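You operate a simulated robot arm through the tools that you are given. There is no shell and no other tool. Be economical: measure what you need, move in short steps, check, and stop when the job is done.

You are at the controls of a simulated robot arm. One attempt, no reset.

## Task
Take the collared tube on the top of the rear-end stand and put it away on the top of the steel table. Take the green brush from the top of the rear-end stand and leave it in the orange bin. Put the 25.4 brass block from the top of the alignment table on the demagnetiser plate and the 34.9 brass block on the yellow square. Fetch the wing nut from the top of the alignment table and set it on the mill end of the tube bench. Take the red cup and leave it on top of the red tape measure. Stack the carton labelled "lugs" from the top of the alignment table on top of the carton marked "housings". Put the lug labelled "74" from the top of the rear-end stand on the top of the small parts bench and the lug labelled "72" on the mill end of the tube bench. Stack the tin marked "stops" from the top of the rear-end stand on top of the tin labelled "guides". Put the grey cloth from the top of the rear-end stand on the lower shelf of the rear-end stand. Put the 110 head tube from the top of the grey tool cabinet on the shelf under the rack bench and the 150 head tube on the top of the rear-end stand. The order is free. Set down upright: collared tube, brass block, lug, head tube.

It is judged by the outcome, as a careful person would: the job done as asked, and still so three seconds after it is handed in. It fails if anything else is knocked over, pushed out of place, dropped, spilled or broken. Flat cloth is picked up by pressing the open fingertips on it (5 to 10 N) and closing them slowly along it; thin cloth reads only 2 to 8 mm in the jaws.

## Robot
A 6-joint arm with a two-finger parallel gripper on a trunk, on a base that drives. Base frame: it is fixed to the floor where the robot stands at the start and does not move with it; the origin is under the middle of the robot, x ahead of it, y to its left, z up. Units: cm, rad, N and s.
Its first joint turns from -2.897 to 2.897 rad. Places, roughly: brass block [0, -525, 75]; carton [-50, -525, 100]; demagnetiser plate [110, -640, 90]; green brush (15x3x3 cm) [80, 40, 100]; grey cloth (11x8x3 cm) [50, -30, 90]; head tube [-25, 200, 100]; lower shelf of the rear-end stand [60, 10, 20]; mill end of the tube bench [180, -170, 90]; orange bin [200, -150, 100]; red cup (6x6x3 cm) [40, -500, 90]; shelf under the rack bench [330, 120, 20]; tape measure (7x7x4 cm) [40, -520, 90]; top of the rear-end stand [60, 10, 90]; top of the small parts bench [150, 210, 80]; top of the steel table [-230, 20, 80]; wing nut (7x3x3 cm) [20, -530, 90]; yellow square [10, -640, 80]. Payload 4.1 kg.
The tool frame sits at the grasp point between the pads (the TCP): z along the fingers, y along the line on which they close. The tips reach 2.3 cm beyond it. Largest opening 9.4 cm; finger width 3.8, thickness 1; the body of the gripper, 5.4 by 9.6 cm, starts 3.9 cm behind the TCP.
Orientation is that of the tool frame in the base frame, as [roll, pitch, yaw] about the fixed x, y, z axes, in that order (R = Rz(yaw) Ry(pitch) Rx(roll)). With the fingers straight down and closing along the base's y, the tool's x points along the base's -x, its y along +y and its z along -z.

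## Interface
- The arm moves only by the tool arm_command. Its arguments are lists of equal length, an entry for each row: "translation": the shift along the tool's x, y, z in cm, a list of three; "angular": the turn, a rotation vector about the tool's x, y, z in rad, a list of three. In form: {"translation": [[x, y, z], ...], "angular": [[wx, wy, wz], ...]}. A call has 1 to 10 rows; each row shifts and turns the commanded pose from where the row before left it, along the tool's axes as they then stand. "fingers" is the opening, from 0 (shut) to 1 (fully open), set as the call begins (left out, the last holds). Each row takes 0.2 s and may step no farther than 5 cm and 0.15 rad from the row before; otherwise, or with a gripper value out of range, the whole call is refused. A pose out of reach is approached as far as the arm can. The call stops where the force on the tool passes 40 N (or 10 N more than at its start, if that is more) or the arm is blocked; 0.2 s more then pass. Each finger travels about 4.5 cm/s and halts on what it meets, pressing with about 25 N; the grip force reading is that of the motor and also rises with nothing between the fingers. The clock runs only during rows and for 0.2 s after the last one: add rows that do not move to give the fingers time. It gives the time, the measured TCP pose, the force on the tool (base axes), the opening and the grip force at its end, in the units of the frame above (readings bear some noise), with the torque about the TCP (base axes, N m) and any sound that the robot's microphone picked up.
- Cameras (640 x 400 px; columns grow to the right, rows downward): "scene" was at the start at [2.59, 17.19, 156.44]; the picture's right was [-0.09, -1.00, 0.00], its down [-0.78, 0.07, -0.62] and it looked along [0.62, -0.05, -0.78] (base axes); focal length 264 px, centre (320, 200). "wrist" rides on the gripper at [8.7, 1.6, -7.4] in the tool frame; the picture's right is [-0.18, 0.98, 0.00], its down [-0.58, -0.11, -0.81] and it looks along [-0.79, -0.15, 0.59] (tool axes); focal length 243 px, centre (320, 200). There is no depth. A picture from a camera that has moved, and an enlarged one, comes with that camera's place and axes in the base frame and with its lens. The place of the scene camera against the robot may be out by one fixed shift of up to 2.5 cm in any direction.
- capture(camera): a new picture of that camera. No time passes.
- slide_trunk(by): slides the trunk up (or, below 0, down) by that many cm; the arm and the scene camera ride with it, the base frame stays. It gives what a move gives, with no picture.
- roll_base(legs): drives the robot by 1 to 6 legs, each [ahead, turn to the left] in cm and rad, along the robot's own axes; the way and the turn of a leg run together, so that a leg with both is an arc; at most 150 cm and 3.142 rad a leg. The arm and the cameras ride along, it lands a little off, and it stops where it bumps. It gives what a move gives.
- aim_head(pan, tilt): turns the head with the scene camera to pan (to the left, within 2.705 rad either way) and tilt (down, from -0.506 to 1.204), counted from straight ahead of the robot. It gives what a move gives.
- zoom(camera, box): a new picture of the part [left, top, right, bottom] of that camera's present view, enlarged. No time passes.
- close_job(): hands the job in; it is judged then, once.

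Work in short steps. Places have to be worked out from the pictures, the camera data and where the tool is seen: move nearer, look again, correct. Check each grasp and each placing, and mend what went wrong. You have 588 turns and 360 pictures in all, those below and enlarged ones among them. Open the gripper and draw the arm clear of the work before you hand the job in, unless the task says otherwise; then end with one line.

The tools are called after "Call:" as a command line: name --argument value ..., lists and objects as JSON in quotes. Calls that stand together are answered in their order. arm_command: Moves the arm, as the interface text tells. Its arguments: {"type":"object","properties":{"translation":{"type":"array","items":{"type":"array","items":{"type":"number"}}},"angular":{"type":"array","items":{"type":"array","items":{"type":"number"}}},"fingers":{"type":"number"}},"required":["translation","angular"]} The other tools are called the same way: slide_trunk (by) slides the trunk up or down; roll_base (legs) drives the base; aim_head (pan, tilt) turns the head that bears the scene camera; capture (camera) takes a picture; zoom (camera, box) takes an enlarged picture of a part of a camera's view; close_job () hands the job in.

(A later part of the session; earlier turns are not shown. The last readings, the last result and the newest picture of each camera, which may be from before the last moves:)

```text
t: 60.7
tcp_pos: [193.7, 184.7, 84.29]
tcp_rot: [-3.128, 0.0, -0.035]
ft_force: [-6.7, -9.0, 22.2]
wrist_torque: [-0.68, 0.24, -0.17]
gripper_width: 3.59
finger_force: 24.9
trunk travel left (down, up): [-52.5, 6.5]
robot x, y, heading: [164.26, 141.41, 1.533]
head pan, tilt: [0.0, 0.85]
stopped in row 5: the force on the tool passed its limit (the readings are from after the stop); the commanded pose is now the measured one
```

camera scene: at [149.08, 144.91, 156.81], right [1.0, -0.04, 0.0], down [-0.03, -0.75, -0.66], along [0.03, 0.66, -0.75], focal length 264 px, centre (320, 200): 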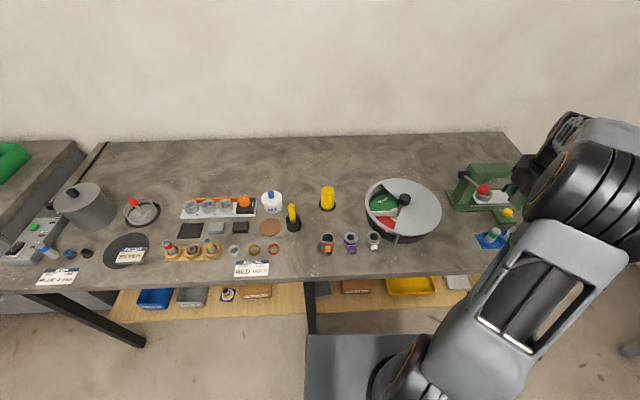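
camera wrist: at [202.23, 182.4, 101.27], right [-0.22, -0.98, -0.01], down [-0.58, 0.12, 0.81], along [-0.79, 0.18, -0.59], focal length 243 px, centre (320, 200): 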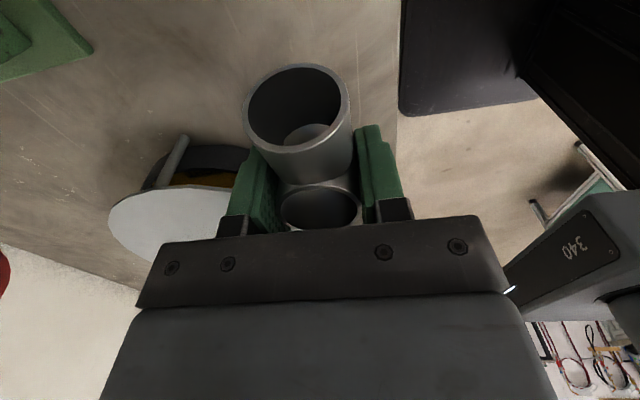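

Contact at z 84.3. I relieve slightly, open to ~5.6 cm and look.

Call:
arm_command --translation '[[0, 0, -0.2], [0, 0, 0]]' --angular '[[0, 0, 0], [0, 0, 0]]'

Call:
arm_command --translation '[[0, 0, 0], [0, 0, 0], [0, 0, 0]]' --angular '[[0, 0, 0], [0, 0, 0], [0, 0, 0]]' --fingers 0.6

Call:
arm_command --translation '[[0, 0, -2], [0, 0, -4], [0, 0, -4], [0, 0, -4], [0, 0, -4]]' --angular '[[0, 0, 0], [0, 0, 0], [0, 0, 0], [0, 0, 0], [0, 0, 0]]'

Call:
capture --camera "wrist"

```text
t: 61.3
tcp_pos: [193.86, 184.75, 84.35]
tcp_rot: [-3.128, 0.001, -0.034]
ft_force: [-6.1, -8.5, 15.2]
wrist_torque: [-0.55, 0.2, -0.1]
gripper_width: 3.61
finger_force: 25.0
trunk travel left (down, up): [-52.5, 6.5]
robot x, y, heading: [164.51, 141.36, 1.532]
head pan, tilt: [0.0, 0.85]
```

```text
t: 62.1
tcp_pos: [193.89, 185.06, 84.24]
tcp_rot: [-3.127, -0.005, -0.035]
ft_force: [-1.0, 12.5, 15.8]
wrist_torque: [-0.18, 0.35, -0.29]
gripper_width: 5.04
finger_force: 0.1
trunk travel left (down, up): [-52.5, 6.5]
robot x, y, heading: [164.27, 140.86, 1.529]
head pan, tilt: [0.0, 0.85]
```

```text
t: 63.3
tcp_pos: [194.23, 184.79, 102.24]
tcp_rot: [-3.131, 0.0, -0.035]
ft_force: [-0.3, -0.6, 0.1]
wrist_torque: [0.0, -0.01, -0.02]
gripper_width: 5.63
finger_force: 0.1
trunk travel left (down, up): [-52.5, 6.5]
robot x, y, heading: [164.55, 141.19, 1.533]
head pan, tilt: [0.0, 0.85]
```

```text
321 pictures are left
camera wrist: at [202.72, 182.64, 109.66], right [-0.22, -0.98, -0.01], down [-0.58, 0.12, 0.81], along [-0.79, 0.18, -0.59], focal length 243 px, centre (320, 200)
```

wrist: 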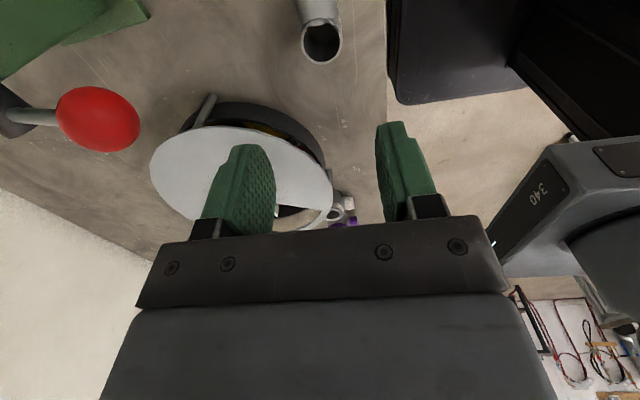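

Lug 74 stands upright on the bench. I tuck the arm and drive to the grey cabinet for the head tubes.

Call:
arm_command --translation '[[-3.9, 0.7, -2.8], [-3.9, 0.7, -2.8], [-3.9, 0.7, -2.8], [-3.9, 0.7, -2.8], [-3.9, 0.7, -2.8], [-3.9, 0.7, -2.8], [-3.9, 0.7, -2.8]]' --angular '[[0, 0, 0], [0, 0, 0], [0, 0, 0], [0, 0, 0], [0, 0, 0], [0, 0, 0], [0, 0, 0]]' --fingers 1

Call:
roll_base --legs '[[-28, 0], [0, 1.61], [95, 0], [90, 0], [0, -1.571], [20, 0]]'

Call:
aim_head --pan 0.0 --tilt 0.75

Call:
capture --camera "scene"

Call:
capture --camera "wrist"

```text
t: 64.9
tcp_pos: [166.51, 180.33, 121.8]
tcp_rot: [-3.13, 0.001, -0.036]
ft_force: [-0.4, 0.2, 0.5]
wrist_torque: [0.0, 0.01, 0.04]
gripper_width: 9.38
finger_force: 0.1
trunk travel left (down, up): [-52.5, 6.5]
robot x, y, heading: [164.53, 141.1, 1.533]
head pan, tilt: [0.0, 0.85]
```

```text
t: 84.7
tcp_pos: [-20.95, 174.15, 121.75]
tcp_rot: [-3.131, 0.0, 0.003]
ft_force: [0.2, -0.1, -1.0]
wrist_torque: [-0.03, 0.01, 0.0]
gripper_width: 9.38
finger_force: 0.1
trunk travel left (down, up): [-52.5, 6.5]
robot x, y, heading: [-21.57, 135.06, 1.569]
head pan, tilt: [0.0, 0.85]
```

```text
t: 85.3
tcp_pos: [-21.0, 173.95, 121.77]
tcp_rot: [-3.129, -0.001, 0.004]
ft_force: [0.9, -0.3, 0.2]
wrist_torque: [0.01, 0.01, 0.02]
gripper_width: 9.41
finger_force: 0.1
trunk travel left (down, up): [-52.5, 6.5]
robot x, y, heading: [-21.43, 134.72, 1.578]
head pan, tilt: [0.0, 0.75]
```

```text
320 pictures are left
camera scene: at [-37.1, 138.36, 157.6], right [1.0, 0.0, 0.0], down [0.0, -0.68, -0.73], along [0.0, 0.73, -0.68], focal length 264 px, centre (320, 200)
```

scene: 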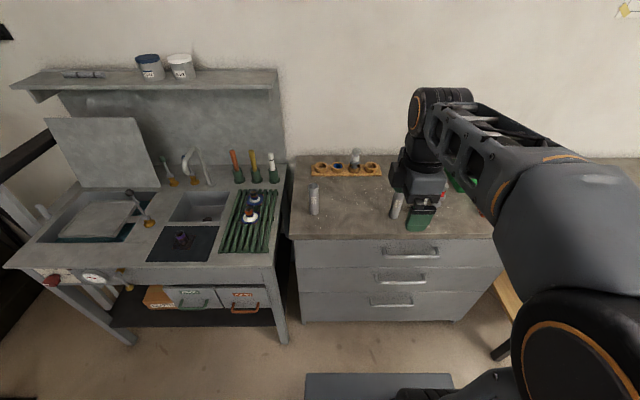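

```text
319 pictures are left
camera wrist: at [-12.38, 172.38, 129.12], right [-0.18, -0.98, -0.01], down [-0.58, 0.1, 0.81], along [-0.79, 0.15, -0.59], focal length 243 px, centre (320, 200)
```

wrist: 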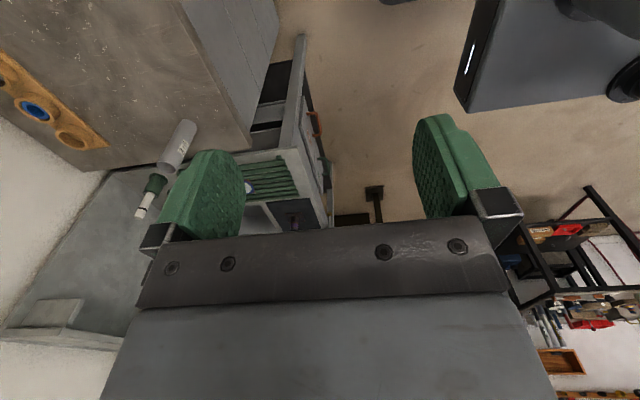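

Head tubes stand on the cabinet; I zoom in to read labels from both cameras.

Call:
zoom --camera "scene" --box '[290, 140, 490, 250]'

Call:
zoom --camera "wrist" --box '[100, 100, 220, 230]'

```text
3.20 times, centred on (390, 195) of scene
camera zoom: at [-37.1, 138.36, 157.6], right [1.0, 0.0, 0.0], down [0.0, -0.68, -0.73], along [0.0, 0.73, -0.68], focal length 844 px, centre (96, 216)
```

zoom: 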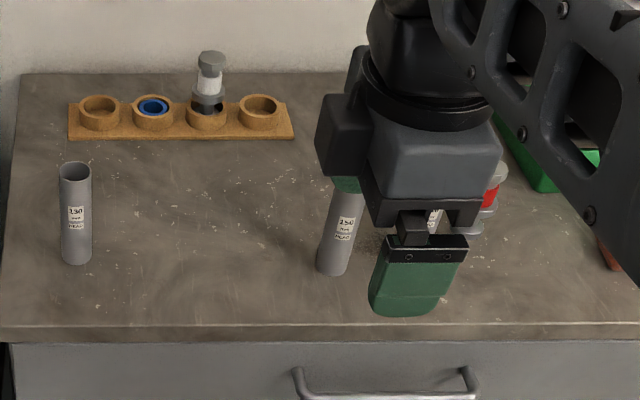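

```text
3.08 times, centred on (160, 165) of wrist
camera zoom: at [-12.38, 172.38, 129.12], right [-0.18, -0.98, -0.01], down [-0.58, 0.1, 0.81], along [-0.79, 0.15, -0.59], focal length 746 px, centre (812, 308)
```

zoom: 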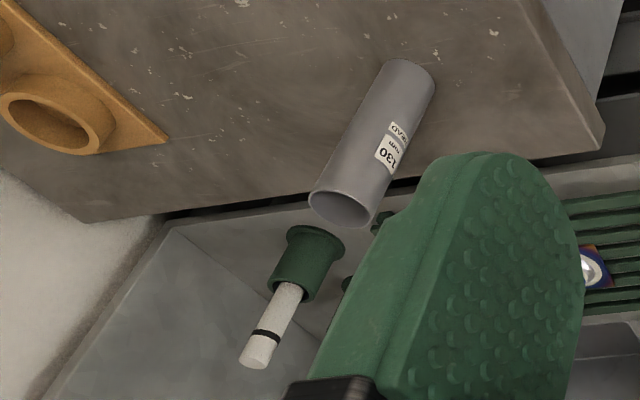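

Left tube is 130 (decoy), the middle reads 150, a third is behind the gripper. I move the gripper left/up to see it.

Call:
arm_command --translation '[[-4, 2, -2], [-4, 1, -2], [-4, 0, -2], [-4, 0, -2], [-4, 0, 0]]' --angular '[[0, 0, 0], [0, 0, 0], [0, 0, 0], [0, 0, 0], [0, 0, 0]]'

Call:
zoom --camera "scene" --box '[290, 140, 510, 250]'

```text
t: 86.5
tcp_pos: [-41.18, 170.82, 129.41]
tcp_rot: [-3.131, -0.002, 0.003]
ft_force: [-0.4, 1.1, 0.2]
wrist_torque: [-0.01, 0.01, 0.0]
gripper_width: 9.4
finger_force: 0.0
trunk travel left (down, up): [-52.5, 6.5]
robot x, y, heading: [-21.47, 135.21, 1.572]
head pan, tilt: [0.0, 0.75]
```

```text
2.91 times, centred on (400, 195) of scene
camera zoom: at [-37.16, 138.36, 157.6], right [1.0, 0.0, 0.0], down [0.0, -0.68, -0.73], along [0.0, 0.73, -0.68], focal length 767 px, centre (87, 214)
```

zoom: 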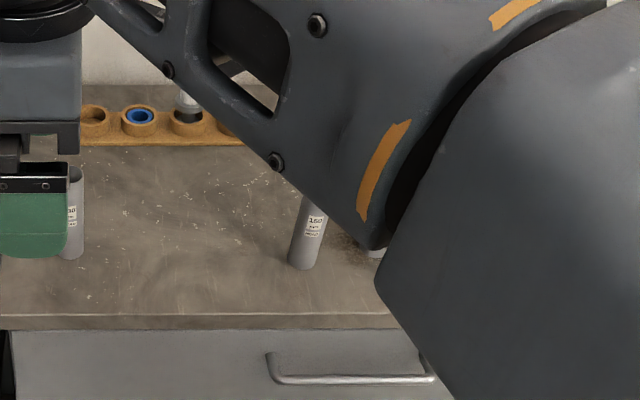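

The forearm blocks now; I move the gripper to the right side instead, viewing with both cameras.

Call:
arm_command --translation '[[4.8, 0, 0], [4.8, 0, 0], [4.8, 0, 0], [4.8, 0, 0], [4.8, 0, 0], [4.8, 0, 0], [4.8, 0, 0], [4.8, 0, 0], [4.8, 0, 0], [4.8, 0, 0]]' --angular '[[0, 0, 0], [0, 0, 0], [0, 0, 0], [0, 0, 0], [0, 0, 0], [0, 0, 0], [0, 0, 0], [0, 0, 0], [0, 0, 0], [0, 0, 0]]'

Call:
zoom --camera "scene" --box '[290, 140, 510, 250]'

Call:
capture --camera "wrist"

```text
t: 88.7
tcp_pos: [7.44, 171.05, 129.51]
tcp_rot: [-3.131, 0.0, 0.003]
ft_force: [-0.4, 0.6, 0.4]
wrist_torque: [0.01, 0.02, -0.01]
gripper_width: 9.41
finger_force: 0.0
trunk travel left (down, up): [-52.5, 6.5]
robot x, y, heading: [-21.49, 134.99, 1.568]
head pan, tilt: [0.0, 0.75]
```

```text
2.91 times, centred on (400, 195) of scene
camera zoom: at [-37.0, 138.38, 157.61], right [1.0, 0.0, 0.0], down [0.0, -0.68, -0.73], along [0.0, 0.73, -0.68], focal length 767 px, centre (87, 214)
```

zoom: 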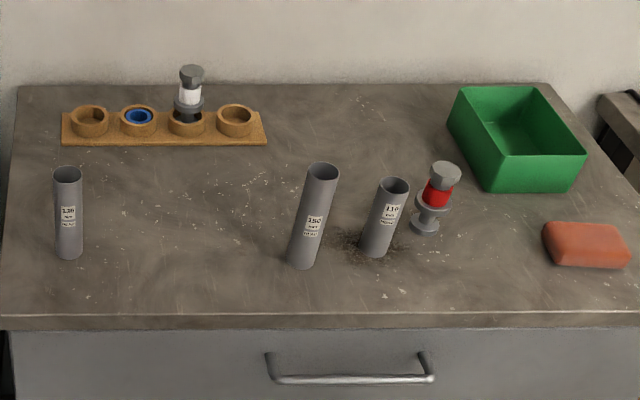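

```text
314 pictures are left
camera wrist: at [16.0, 169.4, 137.05], right [-0.18, -0.98, -0.01], down [-0.58, 0.1, 0.81], along [-0.79, 0.15, -0.59], focal length 243 px, centre (320, 200)
```

wrist: 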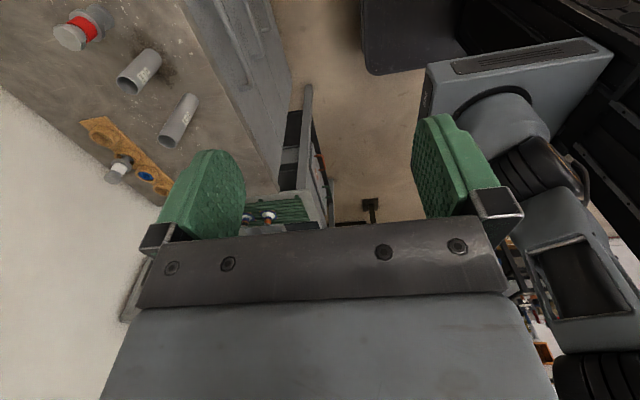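

Tube 110 ≈[1,207], 150 ≈[-9,205] on a top at z≈85. For the low shelf under the rack bench I want a horizontal grasp, so I drive closer and turn the tool so that it can pitch forward with the camera above.

Call:
roll_base --legs '[[14, 0]]'

Call:
arm_command --translation '[[-2.5, 0, 0], [-2.5, 0, 0], [0, 0, 0], [0, 0, 0], [0, 0, 0], [0, 0, 0], [0, 0, 0], [0, 0, 0], [0, 0, 0], [0, 0, 0]]' --angular '[[0, 0, -0.15], [0, 0, -0.15], [0, 0, -0.15], [0, 0, -0.15], [0, 0, -0.15], [0, 0, -0.15], [0, 0, -0.15], [0, 0, -0.15], [0, 0, -0.15], [0, 0, -0.15]]'

Call:
capture --camera "scene"

```text
t: 90.1
tcp_pos: [7.14, 185.46, 129.61]
tcp_rot: [-3.133, 0.0, 0.005]
ft_force: [0.4, 1.0, -0.6]
wrist_torque: [0.01, 0.01, -0.01]
gripper_width: 9.4
finger_force: 0.0
trunk travel left (down, up): [-52.5, 6.5]
robot x, y, heading: [-21.5, 149.01, 1.576]
head pan, tilt: [0.0, 0.75]
```

```text
t: 92.3
tcp_pos: [-23.37, 192.12, 128.9]
tcp_rot: [3.138, -0.013, 1.491]
ft_force: [-1.1, -0.3, -0.1]
wrist_torque: [-0.03, 0.02, -0.03]
gripper_width: 9.39
finger_force: 0.0
out of reach, approached as far as the arm can: row 6, 7, 8, 9, 10
trunk travel left (down, up): [-52.5, 6.5]
robot x, y, heading: [-21.4, 149.14, 1.576]
head pan, tilt: [0.0, 0.75]
```

```text
313 pictures are left
camera scene: at [-37.15, 152.47, 157.6], right [1.0, 0.0, 0.0], down [0.0, -0.68, -0.73], along [0.0, 0.73, -0.68], focal length 264 px, centre (320, 200)
```

scene: 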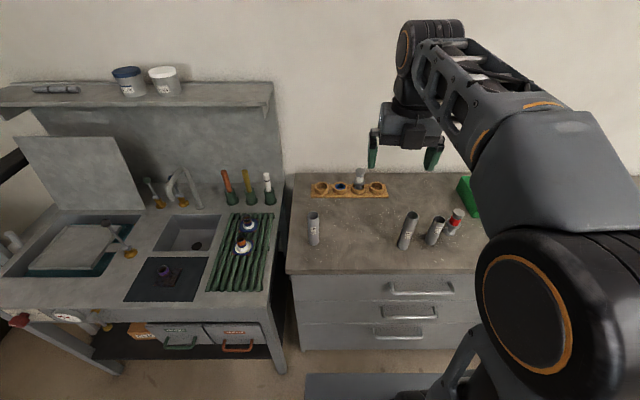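

The wrist is near its limit in that direction. Instead I'll turn back to the default yaw (camera toward robot) and tilt the tool ~45° forward for the grasp.

Call:
arm_command --translation '[[0, 0, 0], [0, 0, 0], [0, 0, 0], [0, 0, 0], [0, 0, 0], [0, 0, 0], [0, 0, 0], [0, 0, 0], [0, 0, 0], [0, 0, 0]]' --angular '[[0, 0, 0.15], [0, 0, 0.15], [0, 0, 0.15], [0, 0, 0.15], [0, 0, 0.15], [0, 0, 0.15], [0, 0, 0.15], [0, 0, 0.15], [0, 0, 0.15], [0, 0, 0.15]]'

Call:
arm_command --translation '[[0, 0, 0], [0, 0, 0], [0, 0, 0], [0, 0, 0], [0, 0, 0], [0, 0, 0], [0, 0, 0], [0, 0, 0], [0, 0, 0], [0, 0, 0]]' --angular '[[0, 0, 0.15], [0, 0, 0.15], [0, 0, 0.15], [0, 0, 0.15], [0, 0, 0.15], [0, 0, 0.15], [0, 0, 0.15], [0, 0, 0.15], [0, 0, 0.15], [0, 0, 0.15]]'

```text
t: 94.5
tcp_pos: [-23.23, 192.37, 129.09]
tcp_rot: [-3.13, 0.0, 0.004]
ft_force: [-0.6, -0.2, -0.2]
wrist_torque: [0.02, 0.0, 0.0]
gripper_width: 9.38
finger_force: 0.0
trunk travel left (down, up): [-52.5, 6.5]
robot x, y, heading: [-21.56, 149.11, 1.568]
head pan, tilt: [0.0, 0.75]
```

```text
t: 96.7
tcp_pos: [-23.28, 192.3, 129.01]
tcp_rot: [-3.138, 0.012, -1.498]
ft_force: [0.4, 0.1, 0.8]
wrist_torque: [-0.03, 0.0, -0.01]
gripper_width: 9.41
finger_force: 0.1
trunk travel left (down, up): [-52.5, 6.5]
robot x, y, heading: [-21.75, 149.04, 1.571]
head pan, tilt: [0.0, 0.75]
```

Now I move in front of the 110 tube (x≈1) and tilt the tool 43° forward.

Call:
arm_command --translation '[[0, -4.1, 2.5], [0, -4.1, 2.5], [0, -4.1, 2.5], [0, -4.1, 2.5], [0, -4.1, 2.5], [0, -4.1, 2.5]]' --angular '[[0, 0, 0.073], [0, 0, 0], [0, 0, 0], [0, 0, 0], [0, 0, 0], [0, 0, 0]]'

Call:
arm_command --translation '[[0, 0, 0], [0, 0, 0], [0, 0, 0], [0, 0, 0], [0, 0, 0]]' --angular '[[0, -0.15, 0], [0, -0.15, 0], [0, -0.15, 0], [0, -0.15, 0], [0, -0.15, 0]]'

Call:
capture --camera "wrist"

Call:
capture --camera "scene"

```text
t: 98.1
tcp_pos: [1.58, 193.18, 113.96]
tcp_rot: [-3.141, 0.013, -1.567]
ft_force: [-0.2, -0.5, 0.4]
wrist_torque: [0.0, 0.02, -0.02]
gripper_width: 9.39
finger_force: 0.1
trunk travel left (down, up): [-52.5, 6.5]
robot x, y, heading: [-21.38, 149.22, 1.573]
head pan, tilt: [0.0, 0.75]
```

```text
t: 99.3
tcp_pos: [1.42, 192.97, 114.07]
tcp_rot: [-3.141, 0.762, -1.567]
ft_force: [-0.8, -0.2, -0.2]
wrist_torque: [-0.01, 0.0, -0.02]
gripper_width: 9.39
finger_force: 0.1
trunk travel left (down, up): [-52.5, 6.5]
robot x, y, heading: [-21.56, 149.04, 1.572]
head pan, tilt: [0.0, 0.75]
```

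```text
312 pictures are left
camera wrist: at [-0.27, 181.49, 113.42], right [-0.98, 0.13, 0.13], down [0.11, -0.14, 0.98], along [0.15, 0.98, 0.12], focal length 243 px, centre (320, 200)
```

wrist: 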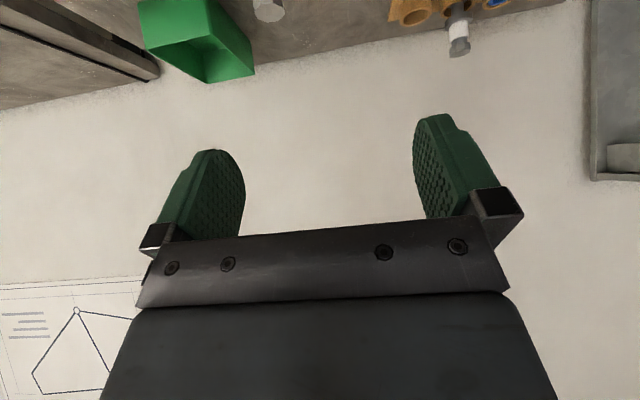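

```text
311 pictures are left
camera scene: at [-37.1, 152.49, 157.61], right [1.0, 0.0, 0.0], down [0.0, -0.68, -0.73], along [0.0, 0.73, -0.68], focal length 264 px, centre (320, 200)
```

scene: 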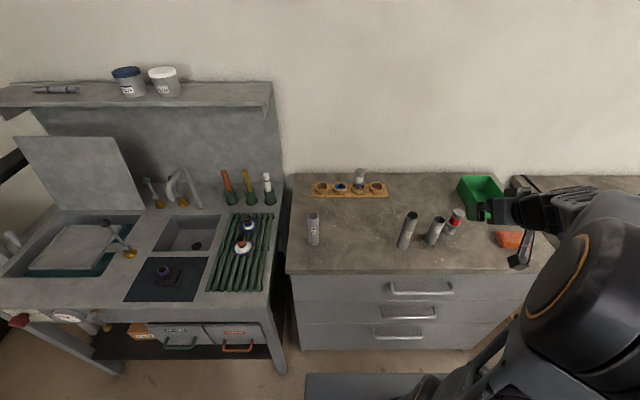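

Camera now looks horizontally; I lower the tool 14 cm (staying in front of the tubes) to see the tubes.

Call:
arm_command --translation '[[2.42, 0, 2.53], [2.42, 0, 2.53], [2.42, 0, 2.53], [2.42, 0, 2.53]]' --angular '[[0, 0, 0], [0, 0, 0], [0, 0, 0], [0, 0, 0]]' --fingers 0.65

Call:
capture --camera "wrist"

```text
t: 100.3
tcp_pos: [1.3, 192.79, 99.97]
tcp_rot: [-3.141, 0.761, -1.567]
ft_force: [-0.1, 0.3, -0.3]
wrist_torque: [-0.01, 0.01, 0.02]
gripper_width: 6.11
finger_force: 0.0
trunk travel left (down, up): [-52.5, 6.5]
robot x, y, heading: [-21.44, 149.28, 1.574]
head pan, tilt: [0.0, 0.75]
```

```text
310 pictures are left
camera wrist: at [-0.38, 181.46, 99.38], right [-0.98, 0.13, 0.13], down [0.11, -0.13, 0.98], along [0.14, 0.98, 0.12], focal length 243 px, centre (320, 200)
```

wrist: 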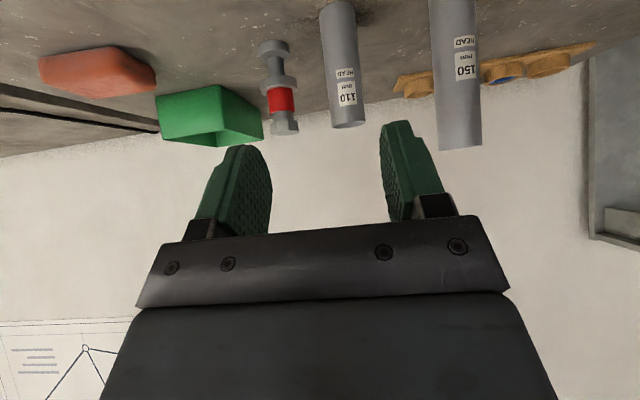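

The 110 tube is at ≈[-0.7, 205.5], z 84.5–95.3. I lower and shift sideways, then move forward onto it.

Call:
arm_command --translation '[[3.1, 1, 3.25], [3.1, 1, 3.25], [-2.3, 0, 2.19], [-2.3, 0, 2.19]]' --angular '[[0, 0, 0], [0, 0, 0], [0, 0, 0], [0, 0, 0]]'

Call:
capture --camera "wrist"

```text
t: 101.3
tcp_pos: [-0.74, 199.38, 90.95]
tcp_rot: [-3.141, 0.761, -1.567]
ft_force: [0.3, 1.0, 0.8]
wrist_torque: [0.01, 0.0, 0.0]
gripper_width: 6.11
finger_force: 0.0
trunk travel left (down, up): [-52.5, 6.5]
robot x, y, heading: [-21.5, 148.91, 1.57]
head pan, tilt: [0.0, 0.75]
```

```text
309 pictures are left
camera wrist: at [-2.48, 187.88, 90.4], right [-0.98, 0.13, 0.13], down [0.11, -0.13, 0.98], along [0.14, 0.98, 0.12], focal length 243 px, centre (320, 200)
```

wrist: 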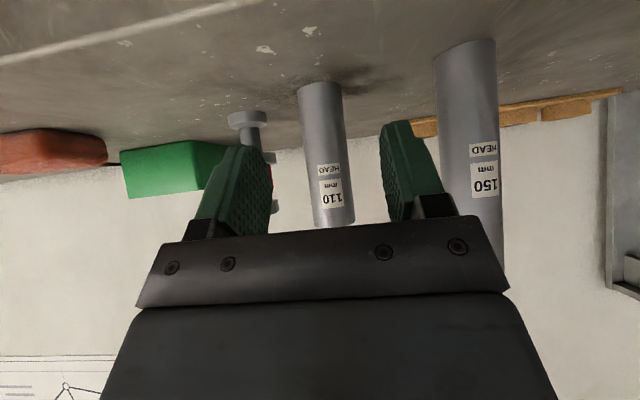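

Aligned. Move forward 6.5 cm and close.

Call:
arm_command --translation '[[-1.57, 0, 1.5], [-1.57, 0, 1.5], [-1.57, 0, 1.5]]' --angular '[[0, 0, 0], [0, 0, 0], [0, 0, 0]]'

Call:
arm_command --translation '[[0, 0, 0], [0, 0, 0], [0, 0, 0], [0, 0, 0]]' --angular '[[0, 0, 0], [0, 0, 0], [0, 0, 0], [0, 0, 0]]' --fingers 0

Call:
capture --camera "wrist"

```text
t: 102.1
tcp_pos: [-0.77, 205.59, 91.1]
tcp_rot: [3.141, 0.76, -1.568]
ft_force: [0.4, 0.3, 0.7]
wrist_torque: [-0.01, -0.01, -0.01]
gripper_width: 6.11
finger_force: 0.1
trunk travel left (down, up): [-52.5, 6.5]
robot x, y, heading: [-21.46, 149.17, 1.572]
head pan, tilt: [0.0, 0.75]
```

```text
t: 103.1
tcp_pos: [-0.82, 205.67, 90.98]
tcp_rot: [3.14, 0.762, -1.566]
ft_force: [1.1, 0.4, 0.1]
wrist_torque: [0.0, -0.01, -0.01]
gripper_width: 3.52
finger_force: 25.0
trunk travel left (down, up): [-52.5, 6.5]
robot x, y, heading: [-21.19, 149.17, 1.575]
head pan, tilt: [0.0, 0.75]
```

```text
308 pictures are left
camera wrist: at [-2.45, 194.29, 90.41], right [-0.98, 0.13, 0.13], down [0.11, -0.13, 0.98], along [0.14, 0.98, 0.12], focal length 243 px, centre (320, 200)
```

wrist: 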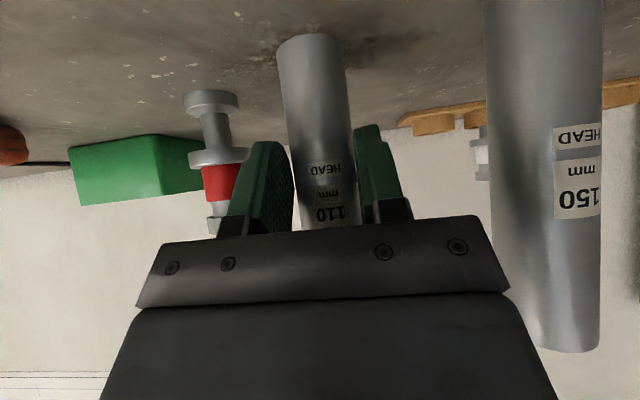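

Tube 110 is held. I lift it, tuck the arm in, and back away.

Call:
arm_command --translation '[[-2.76, 0, -2.89], [-2.76, 0, -2.89], [-2.76, 0, -2.89], [-2.76, 0, -2.89], [-2.76, 0, -2.89], [-2.76, 0, -2.89]]' --angular '[[0, 0, 0], [0, 0, 0], [0, 0, 0], [0, 0, 0], [0, 0, 0], [0, 0, 0]]'

Call:
arm_command --translation '[[2, 3.5, -2], [2, 3.5, -2], [2, 3.5, -2], [2, 3.5, -2]]' --angular '[[0, 0, 0], [0, 0, 0], [0, 0, 0], [0, 0, 0]]'

Call:
roll_base --legs '[[-32, 0], [0, -1.571], [140, 0], [110, 0]]'

Call:
aim_head --pan 0.1 --tilt 0.6

Call:
capture --camera "scene"

```text
t: 104.5
tcp_pos: [-0.8, 205.67, 115.1]
tcp_rot: [-3.141, 0.762, -1.566]
ft_force: [-0.8, 0.4, -1.8]
wrist_torque: [-0.04, -0.02, 0.01]
gripper_width: 3.51
finger_force: 24.5
trunk travel left (down, up): [-52.5, 6.5]
robot x, y, heading: [-21.43, 149.17, 1.573]
head pan, tilt: [0.0, 0.75]
```

```text
t: 105.5
tcp_pos: [-14.72, 194.21, 115.08]
tcp_rot: [3.141, 0.763, -1.566]
ft_force: [-0.6, 0.2, -1.9]
wrist_torque: [-0.04, 0.03, 0.02]
gripper_width: 3.51
finger_force: 25.3
trunk travel left (down, up): [-52.5, 6.5]
robot x, y, heading: [-21.87, 149.15, 1.574]
head pan, tilt: [0.0, 0.75]
```

```text
t: 123.3
tcp_pos: [276.41, 119.46, 115.2]
tcp_rot: [3.141, 0.763, -3.099]
ft_force: [0.1, 0.1, -1.0]
wrist_torque: [0.02, 0.02, 0.0]
gripper_width: 3.41
finger_force: 24.8
trunk travel left (down, up): [-52.5, 6.5]
robot x, y, heading: [231.24, 124.51, 0.04]
head pan, tilt: [0.0, 0.75]
```

```text
t: 124.0
tcp_pos: [276.35, 119.35, 115.06]
tcp_rot: [-3.141, 0.761, -3.097]
ft_force: [0.4, 0.8, -1.6]
wrist_torque: [-0.02, 0.02, 0.0]
gripper_width: 3.41
finger_force: 25.5
trunk travel left (down, up): [-52.5, 6.5]
robot x, y, heading: [230.71, 124.69, 0.04]
head pan, tilt: [0.099, 0.6]
```

```text
307 pictures are left
camera scene: at [234.21, 143.23, 158.89], right [0.14, -0.99, 0.0], down [-0.56, -0.08, -0.82], along [0.82, 0.11, -0.57], focal length 264 px, centre (320, 200)
```

scene: 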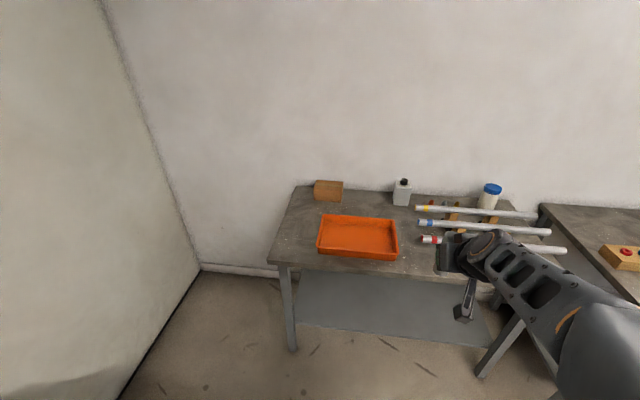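

The rack bench is ahead with an empty grey shelf below (front edge ≈ x 312, z≈20). I lower the trunk fully while still clear of the bench and check the grip.

Call:
slide_trunk --by -52

Call:
aim_head --pan 0.0 --tilt 0.6

Call:
capture --camera "scene"

Call:
capture --camera "wrist"

```text
refused: -52 is not a number from -40 to 40
```

```text
t: 124.7
tcp_pos: [276.45, 119.42, 115.06]
tcp_rot: [-3.141, 0.761, -3.097]
ft_force: [-0.2, 0.1, -1.1]
wrist_torque: [0.0, 0.03, 0.01]
gripper_width: 3.41
finger_force: 25.2
trunk travel left (down, up): [-52.5, 6.5]
robot x, y, heading: [231.19, 124.36, 0.045]
head pan, tilt: [0.0, 0.6]
```

```text
306 pictures are left
camera scene: at [234.29, 142.36, 158.89], right [0.04, -1.0, 0.0], down [-0.56, -0.02, -0.83], along [0.82, 0.03, -0.56], focal length 264 px, centre (320, 200)
```

scene: 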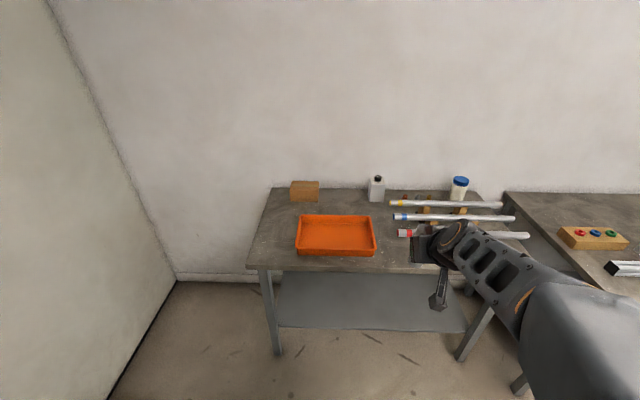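

```text
305 pictures are left
camera wrist: at [264.86, 120.58, 114.54], right [0.09, 0.99, 0.13], down [-0.13, -0.11, 0.98], along [0.99, -0.11, 0.12], focal length 243 px, centre (320, 200)
```

wrist: 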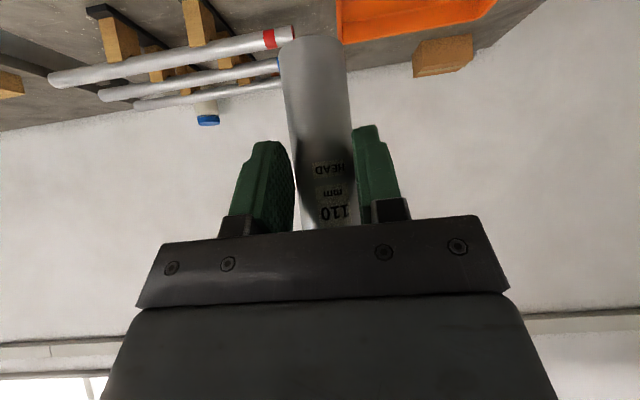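

The tube is steady. Lowering in two steps.

Call:
slide_trunk --by -40

Call:
slide_trunk --by -12

Call:
capture --camera "scene"

Call:
capture --camera "wrist"

```text
t: 128.5
tcp_pos: [276.43, 119.42, 75.08]
tcp_rot: [3.141, 0.761, -3.098]
ft_force: [0.0, 0.7, 0.1]
wrist_torque: [0.0, 0.04, -0.02]
gripper_width: 3.38
finger_force: 24.8
trunk travel left (down, up): [-12.5, 46.5]
robot x, y, heading: [231.04, 124.65, 0.042]
head pan, tilt: [0.0, 0.6]
```

```text
t: 130.0
tcp_pos: [276.46, 119.47, 63.28]
tcp_rot: [-3.141, 0.762, -3.097]
ft_force: [0.2, 0.3, -0.9]
wrist_torque: [0.01, 0.03, -0.02]
gripper_width: 3.37
finger_force: 24.9
trunk travel left (down, up): [-0.5, 58.5]
robot x, y, heading: [230.96, 124.82, 0.043]
head pan, tilt: [0.0, 0.6]
```

```text
304 pictures are left
camera scene: at [234.29, 142.35, 106.89], right [0.04, -1.0, 0.0], down [-0.56, -0.02, -0.83], along [0.82, 0.03, -0.56], focal length 264 px, centre (320, 200)
```

scene: 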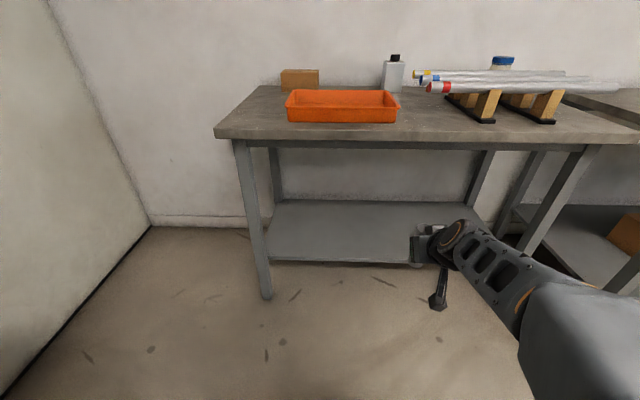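

```text
303 pictures are left
camera wrist: at [264.86, 120.58, 62.54], right [0.09, 0.99, 0.13], down [-0.13, -0.11, 0.98], along [0.99, -0.11, 0.12], focal length 243 px, centre (320, 200)
```

wrist: 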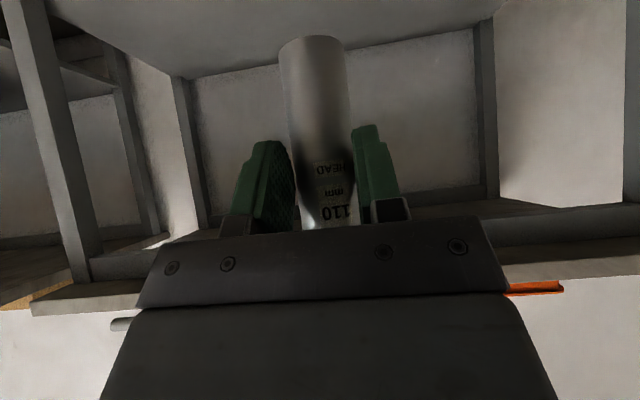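

Triangulation: shelf front edge ≈ x 311, z≈21; bench top edge x≈300. I lower the hand 12 cm and drive forward 24 cm so the tube goes under the top.

Call:
arm_command --translation '[[2.76, 0, 2.89], [2.76, 0, 2.89], [2.76, 0, 2.89]]' --angular '[[0, 0, 0], [0, 0, 0], [0, 0, 0]]'

Call:
roll_base --legs '[[24, 0]]'

Call:
capture --camera "wrist"

Call:
capture --camera "scene"

```text
t: 130.8
tcp_pos: [276.24, 119.28, 51.25]
tcp_rot: [-3.138, 0.759, -3.095]
ft_force: [0.5, 0.0, -0.5]
wrist_torque: [0.04, 0.05, 0.01]
gripper_width: 3.38
finger_force: 25.1
trunk travel left (down, up): [-0.5, 58.5]
robot x, y, heading: [230.92, 124.34, 0.04]
head pan, tilt: [0.0, 0.6]
```

```text
t: 132.6
tcp_pos: [300.36, 120.64, 51.32]
tcp_rot: [-3.141, 0.761, -3.095]
ft_force: [-0.9, -0.1, -1.6]
wrist_torque: [0.04, 0.02, -0.04]
gripper_width: 3.34
finger_force: 25.1
trunk travel left (down, up): [-0.5, 58.5]
robot x, y, heading: [254.88, 125.09, 0.044]
head pan, tilt: [0.0, 0.6]
```

```text
302 pictures are left
camera wrist: at [288.82, 121.72, 50.68], right [0.09, 0.99, 0.13], down [-0.13, -0.11, 0.98], along [0.99, -0.1, 0.12], focal length 243 px, centre (320, 200)
```

wrist: 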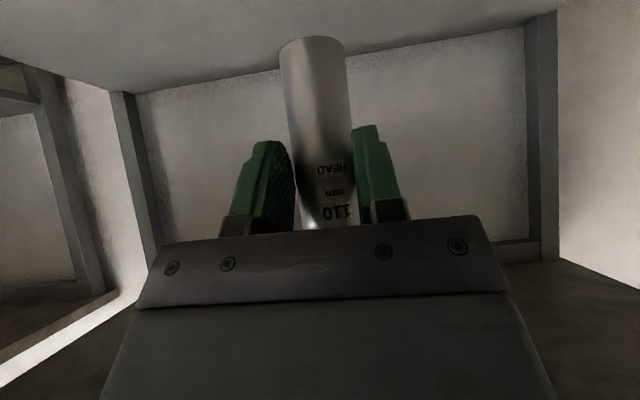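

```text
301 pictures are left
camera scene: at [258.23, 143.4, 106.89], right [0.05, -1.0, 0.0], down [-0.56, -0.03, -0.83], along [0.82, 0.04, -0.56], focal length 264 px, centre (320, 200)
```

scene: 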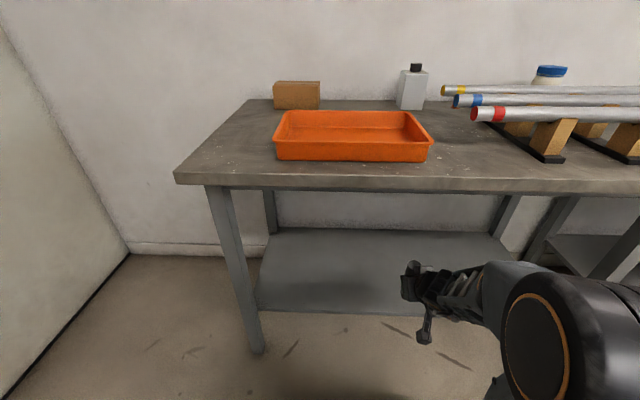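

Clear. Now down 15 cm then forward 17 cm in the arm.

Call:
arm_command --translation '[[2.59, 0, 2.71], [2.59, 0, 2.71], [2.59, 0, 2.71], [2.59, 0, 2.71], [-2.46, 0, 2.35], [-2.46, 0, 2.35], [-2.46, 0, 2.35], [-2.46, 0, 2.35], [-2.46, 0, 2.35]]' --angular '[[0, 0, 0], [0, 0, 0], [0, 0, 0], [0, 0, 0], [0, 0, 0], [0, 0, 0], [0, 0, 0], [0, 0, 0], [0, 0, 0]]'

Call:
capture --camera "wrist"

Call:
capture --camera "scene"

```text
t: 134.6
tcp_pos: [318.07, 120.55, 37.41]
tcp_rot: [3.141, 0.76, -3.091]
ft_force: [-0.1, -1.5, -1.0]
wrist_torque: [0.0, 0.03, -0.01]
gripper_width: 3.36
finger_force: 25.4
out of reach, approached as far as the arm can: row 4
trunk travel left (down, up): [-0.5, 58.5]
robot x, y, heading: [255.02, 125.36, 0.045]
head pan, tilt: [0.0, 0.6]
```

```text
300 pictures are left
camera wrist: at [306.44, 121.64, 36.79], right [0.09, 0.99, 0.13], down [-0.13, -0.11, 0.98], along [0.99, -0.1, 0.12], focal length 243 px, centre (320, 200)
```

wrist: 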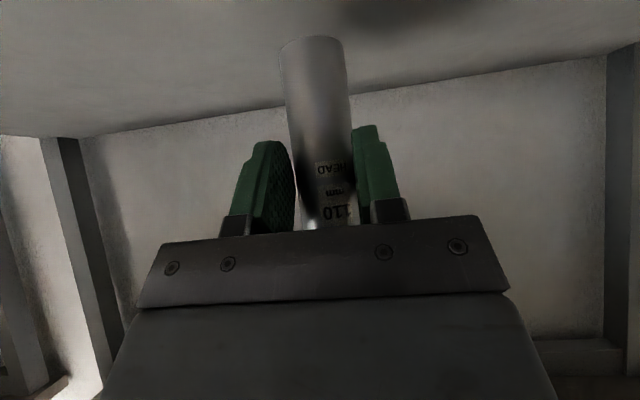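

```text
299 pictures are left
camera scene: at [258.23, 143.4, 106.89], right [0.05, -1.0, 0.0], down [-0.56, -0.03, -0.83], along [0.82, 0.04, -0.56], focal length 264 px, centre (320, 200)
```

scene: 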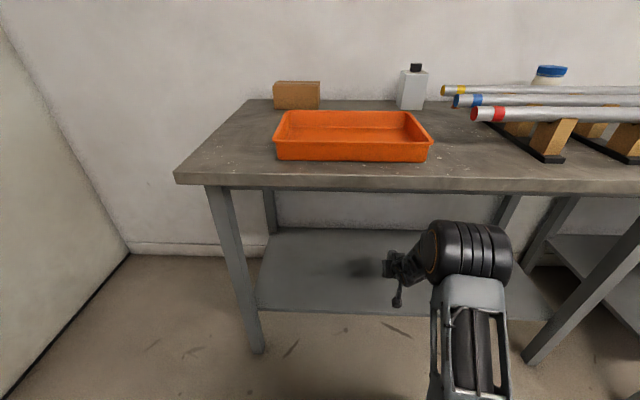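

TCP is over the shelf at z 37. I lower in 1 cm steps to just above expected contact (≈27.6).

Call:
arm_command --translation '[[0.69, 0, 0.723], [0.69, 0, 0.723], [0.69, 0, 0.723], [0.69, 0, 0.723], [0.69, 0, 0.723], [0.69, 0, 0.723], [0.69, 0, 0.723]]' --angular '[[0, 0, 0], [0, 0, 0], [0, 0, 0], [0, 0, 0], [0, 0, 0], [0, 0, 0], [0, 0, 0]]'

Call:
capture --camera "wrist"

```text
t: 136.2
tcp_pos: [318.14, 120.69, 30.93]
tcp_rot: [-3.14, 0.773, -3.093]
ft_force: [-3.1, 2.8, 23.0]
wrist_torque: [0.16, -0.57, 0.25]
gripper_width: 3.31
finger_force: 24.6
trunk travel left (down, up): [-0.5, 58.5]
robot x, y, heading: [255.18, 125.5, 0.043]
head pan, tilt: [0.0, 0.6]
```

```text
298 pictures are left
camera wrist: at [306.69, 121.78, 30.14], right [0.08, 0.99, 0.13], down [-0.14, -0.11, 0.98], along [0.99, -0.1, 0.13], focal length 243 px, centre (320, 200)
```

wrist: 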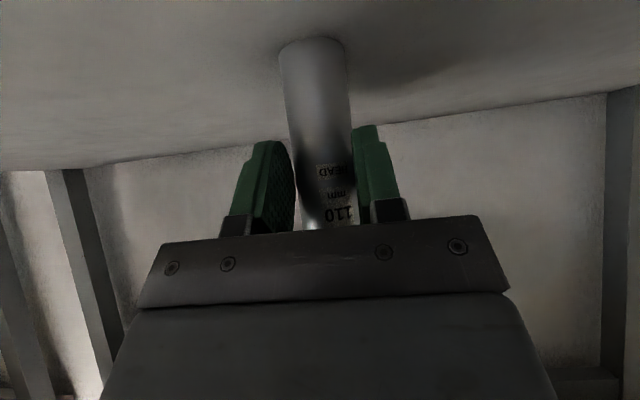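

Contact force shows the tube has met the shelf. I relieve slightly, open and check.

Call:
arm_command --translation '[[-0.25, 0, -0.27], [0, 0, 0]]' --angular '[[0, 0, 0], [0, 0, 0]]'

Call:
arm_command --translation '[[0, 0, 0], [0, 0, 0], [0, 0, 0], [0, 0, 0]]' --angular '[[0, 0, 0], [0, 0, 0], [0, 0, 0], [0, 0, 0]]' --fingers 0.7

Call:
capture --camera "wrist"

```text
t: 136.8
tcp_pos: [317.98, 120.63, 30.73]
tcp_rot: [-3.142, 0.765, -3.092]
ft_force: [5.5, 1.5, 14.0]
wrist_torque: [0.15, -0.85, 0.0]
gripper_width: 3.31
finger_force: 25.6
trunk travel left (down, up): [-0.5, 58.5]
robot x, y, heading: [255.19, 125.56, 0.048]
head pan, tilt: [0.0, 0.6]
```

```text
t: 137.8
tcp_pos: [318.03, 120.64, 30.77]
tcp_rot: [-3.141, 0.761, -3.094]
ft_force: [-0.8, 0.1, -0.1]
wrist_torque: [-0.01, -0.02, -0.01]
gripper_width: 6.58
finger_force: 0.1
trunk travel left (down, up): [-0.5, 58.5]
robot x, y, heading: [254.99, 125.16, 0.04]
head pan, tilt: [0.0, 0.6]
```

```text
297 pictures are left
camera wrist: at [306.45, 121.75, 30.11], right [0.09, 0.99, 0.13], down [-0.13, -0.12, 0.98], along [0.99, -0.1, 0.12], focal length 243 px, centre (320, 200)
```

wrist: 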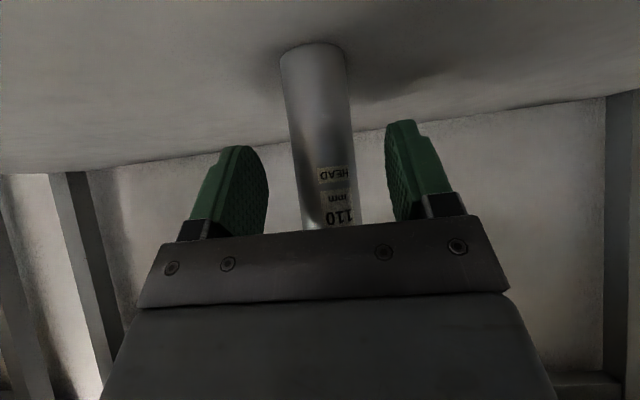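

Tube stands on the shelf. I withdraw up and back along the tool axis and check.

Call:
arm_command --translation '[[0.72, 0, -0.69], [2.17, 0, -2.07], [2.89, 0, -2.76], [2.89, 0, -2.76], [2.2, 0, -2.1]]' --angular '[[0, 0, 0], [0, 0, 0], [0, 0, 0], [0, 0, 0], [0, 0, 0]]'

Call:
capture --camera "wrist"

```text
t: 139.0
tcp_pos: [304.95, 118.46, 33.0]
tcp_rot: [3.112, 0.753, -3.109]
ft_force: [0.5, 0.5, -0.4]
wrist_torque: [0.0, -0.01, 0.02]
gripper_width: 6.58
finger_force: 0.0
out of reach, approached as far as the arm can: row 3, 4, 5
trunk travel left (down, up): [-0.5, 58.5]
robot x, y, heading: [255.04, 125.28, 0.04]
head pan, tilt: [0.0, 0.6]
```

```text
296 pictures are left
camera wrist: at [293.37, 119.47, 32.49], right [0.08, 0.99, 0.15], down [-0.12, -0.14, 0.98], along [0.99, -0.1, 0.11], focal length 243 px, centre (320, 200)
```

wrist: 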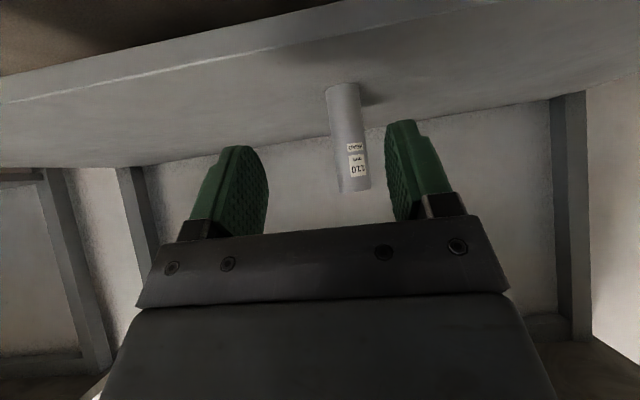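

The 110 tube stands on the rack-bench shelf. I back out, raise the trunk and return to the cabinet for the 150 tube.

Call:
roll_base --legs '[[-40, 0]]'

Call:
slide_trunk --by 40

Call:
slide_trunk --by 12

Call:
arm_command --translation '[[-2.76, 0, -2.89], [-2.76, 0, -2.89], [-2.76, 0, -2.89], [-2.76, 0, -2.89], [-2.76, 0, -2.89], [-2.76, 0, -2.89], [-2.76, 0, -2.89]]' --angular '[[0, 0, 0], [0, 0, 0], [0, 0, 0], [0, 0, 0], [0, 0, 0], [0, 0, 0], [0, 0, 0]]'

Call:
roll_base --legs '[[-130, 0], [-104, 0], [0, 1.531], [24, 0]]'

Call:
aim_head --pan 0.0 --tilt 0.75

Call:
capture --camera "scene"

```text
t: 141.5
tcp_pos: [265.45, 116.71, 32.9]
tcp_rot: [3.112, 0.754, -3.106]
ft_force: [1.2, 0.0, -0.1]
wrist_torque: [-0.05, 0.01, 0.0]
gripper_width: 6.59
finger_force: 0.0
trunk travel left (down, up): [-0.5, 58.5]
robot x, y, heading: [215.46, 123.71, 0.05]
head pan, tilt: [0.0, 0.6]
```

```text
t: 145.3
tcp_pos: [265.34, 116.58, 72.97]
tcp_rot: [3.111, 0.755, -3.107]
ft_force: [-0.1, -1.5, -0.3]
wrist_torque: [-0.01, -0.01, -0.02]
gripper_width: 6.56
finger_force: 0.1
trunk travel left (down, up): [-40.5, 18.5]
robot x, y, heading: [215.34, 123.39, 0.05]
head pan, tilt: [0.0, 0.6]
```

```text
t: 146.8
tcp_pos: [265.37, 116.66, 85.05]
tcp_rot: [3.111, 0.753, -3.107]
ft_force: [-0.6, 0.1, -0.2]
wrist_torque: [0.01, -0.03, 0.0]
gripper_width: 6.55
finger_force: 0.1
trunk travel left (down, up): [-52.5, 6.5]
robot x, y, heading: [215.41, 123.42, 0.047]
head pan, tilt: [0.0, 0.6]
```

```text
t: 148.4
tcp_pos: [265.78, 116.21, 112.96]
tcp_rot: [3.113, 0.755, -3.106]
ft_force: [0.1, 0.9, 0.0]
wrist_torque: [-0.01, 0.02, 0.02]
gripper_width: 6.57
finger_force: 0.0
trunk travel left (down, up): [-52.5, 6.5]
robot x, y, heading: [215.39, 123.21, 0.044]
head pan, tilt: [0.0, 0.6]
```

```text
t: 165.0
tcp_pos: [-7.88, 187.79, 112.92]
tcp_rot: [3.112, 0.753, -1.576]
ft_force: [0.1, 1.2, -0.1]
wrist_torque: [-0.01, -0.01, -0.02]
gripper_width: 6.61
finger_force: 0.1
trunk travel left (down, up): [-52.5, 6.5]
robot x, y, heading: [-17.35, 138.07, 1.579]
head pan, tilt: [0.0, 0.6]
```

```text
t: 165.7
tcp_pos: [-7.74, 187.92, 112.96]
tcp_rot: [3.112, 0.754, -1.576]
ft_force: [0.0, 0.3, -0.2]
wrist_torque: [-0.03, -0.01, -0.01]
gripper_width: 6.6
finger_force: 0.1
trunk travel left (down, up): [-52.5, 6.5]
robot x, y, heading: [-17.22, 137.78, 1.58]
head pan, tilt: [0.0, 0.75]
```

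```text
295 pictures are left
camera scene: at [-32.8, 141.21, 157.61], right [1.0, 0.01, 0.0], down [0.01, -0.68, -0.73], along [-0.01, 0.73, -0.68], focal length 264 px, centre (320, 200)
```

scene: 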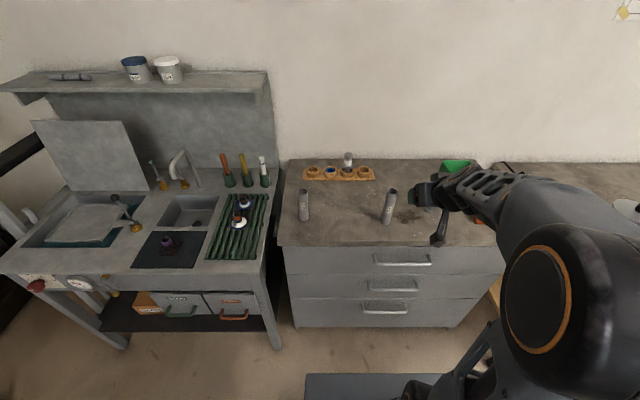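

I correct the small roll, drive 10 cm closer and lower the hand to view the 150 tube.

Call:
roll_base --legs '[[8, 0]]'

Call:
arm_command --translation '[[2.76, 0, 2.89], [2.76, 0, 2.89], [2.76, 0, 2.89], [2.76, 0, 2.89]]' --angular '[[0.03, 0, 0], [0, 0, 0], [0, 0, 0], [0, 0, 0]]'

Call:
capture --camera "wrist"

```text
t: 166.8
tcp_pos: [-7.85, 195.89, 112.93]
tcp_rot: [3.112, 0.754, -1.575]
ft_force: [0.1, 1.4, 0.2]
wrist_torque: [-0.02, -0.04, -0.01]
gripper_width: 6.6
finger_force: 0.0
trunk travel left (down, up): [-52.5, 6.5]
robot x, y, heading: [-17.07, 145.72, 1.576]
head pan, tilt: [0.0, 0.75]
```

```text
t: 167.8
tcp_pos: [-8.1, 195.69, 96.76]
tcp_rot: [-3.139, 0.755, -1.577]
ft_force: [0.9, 0.8, 0.5]
wrist_torque: [0.02, 0.01, -0.04]
gripper_width: 6.59
finger_force: 0.0
trunk travel left (down, up): [-52.5, 6.5]
robot x, y, heading: [-17.11, 145.9, 1.584]
head pan, tilt: [0.0, 0.75]
```

```text
294 pictures are left
camera wrist: at [-9.77, 184.38, 96.31], right [-0.98, 0.14, 0.13], down [0.11, -0.13, 0.99], along [0.15, 0.98, 0.11], focal length 243 px, centre (320, 200)
```

wrist: 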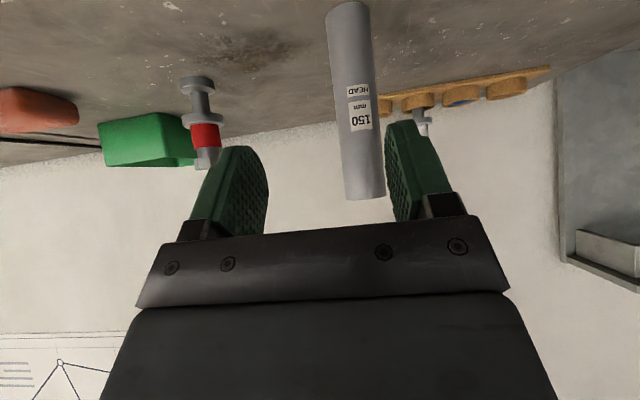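

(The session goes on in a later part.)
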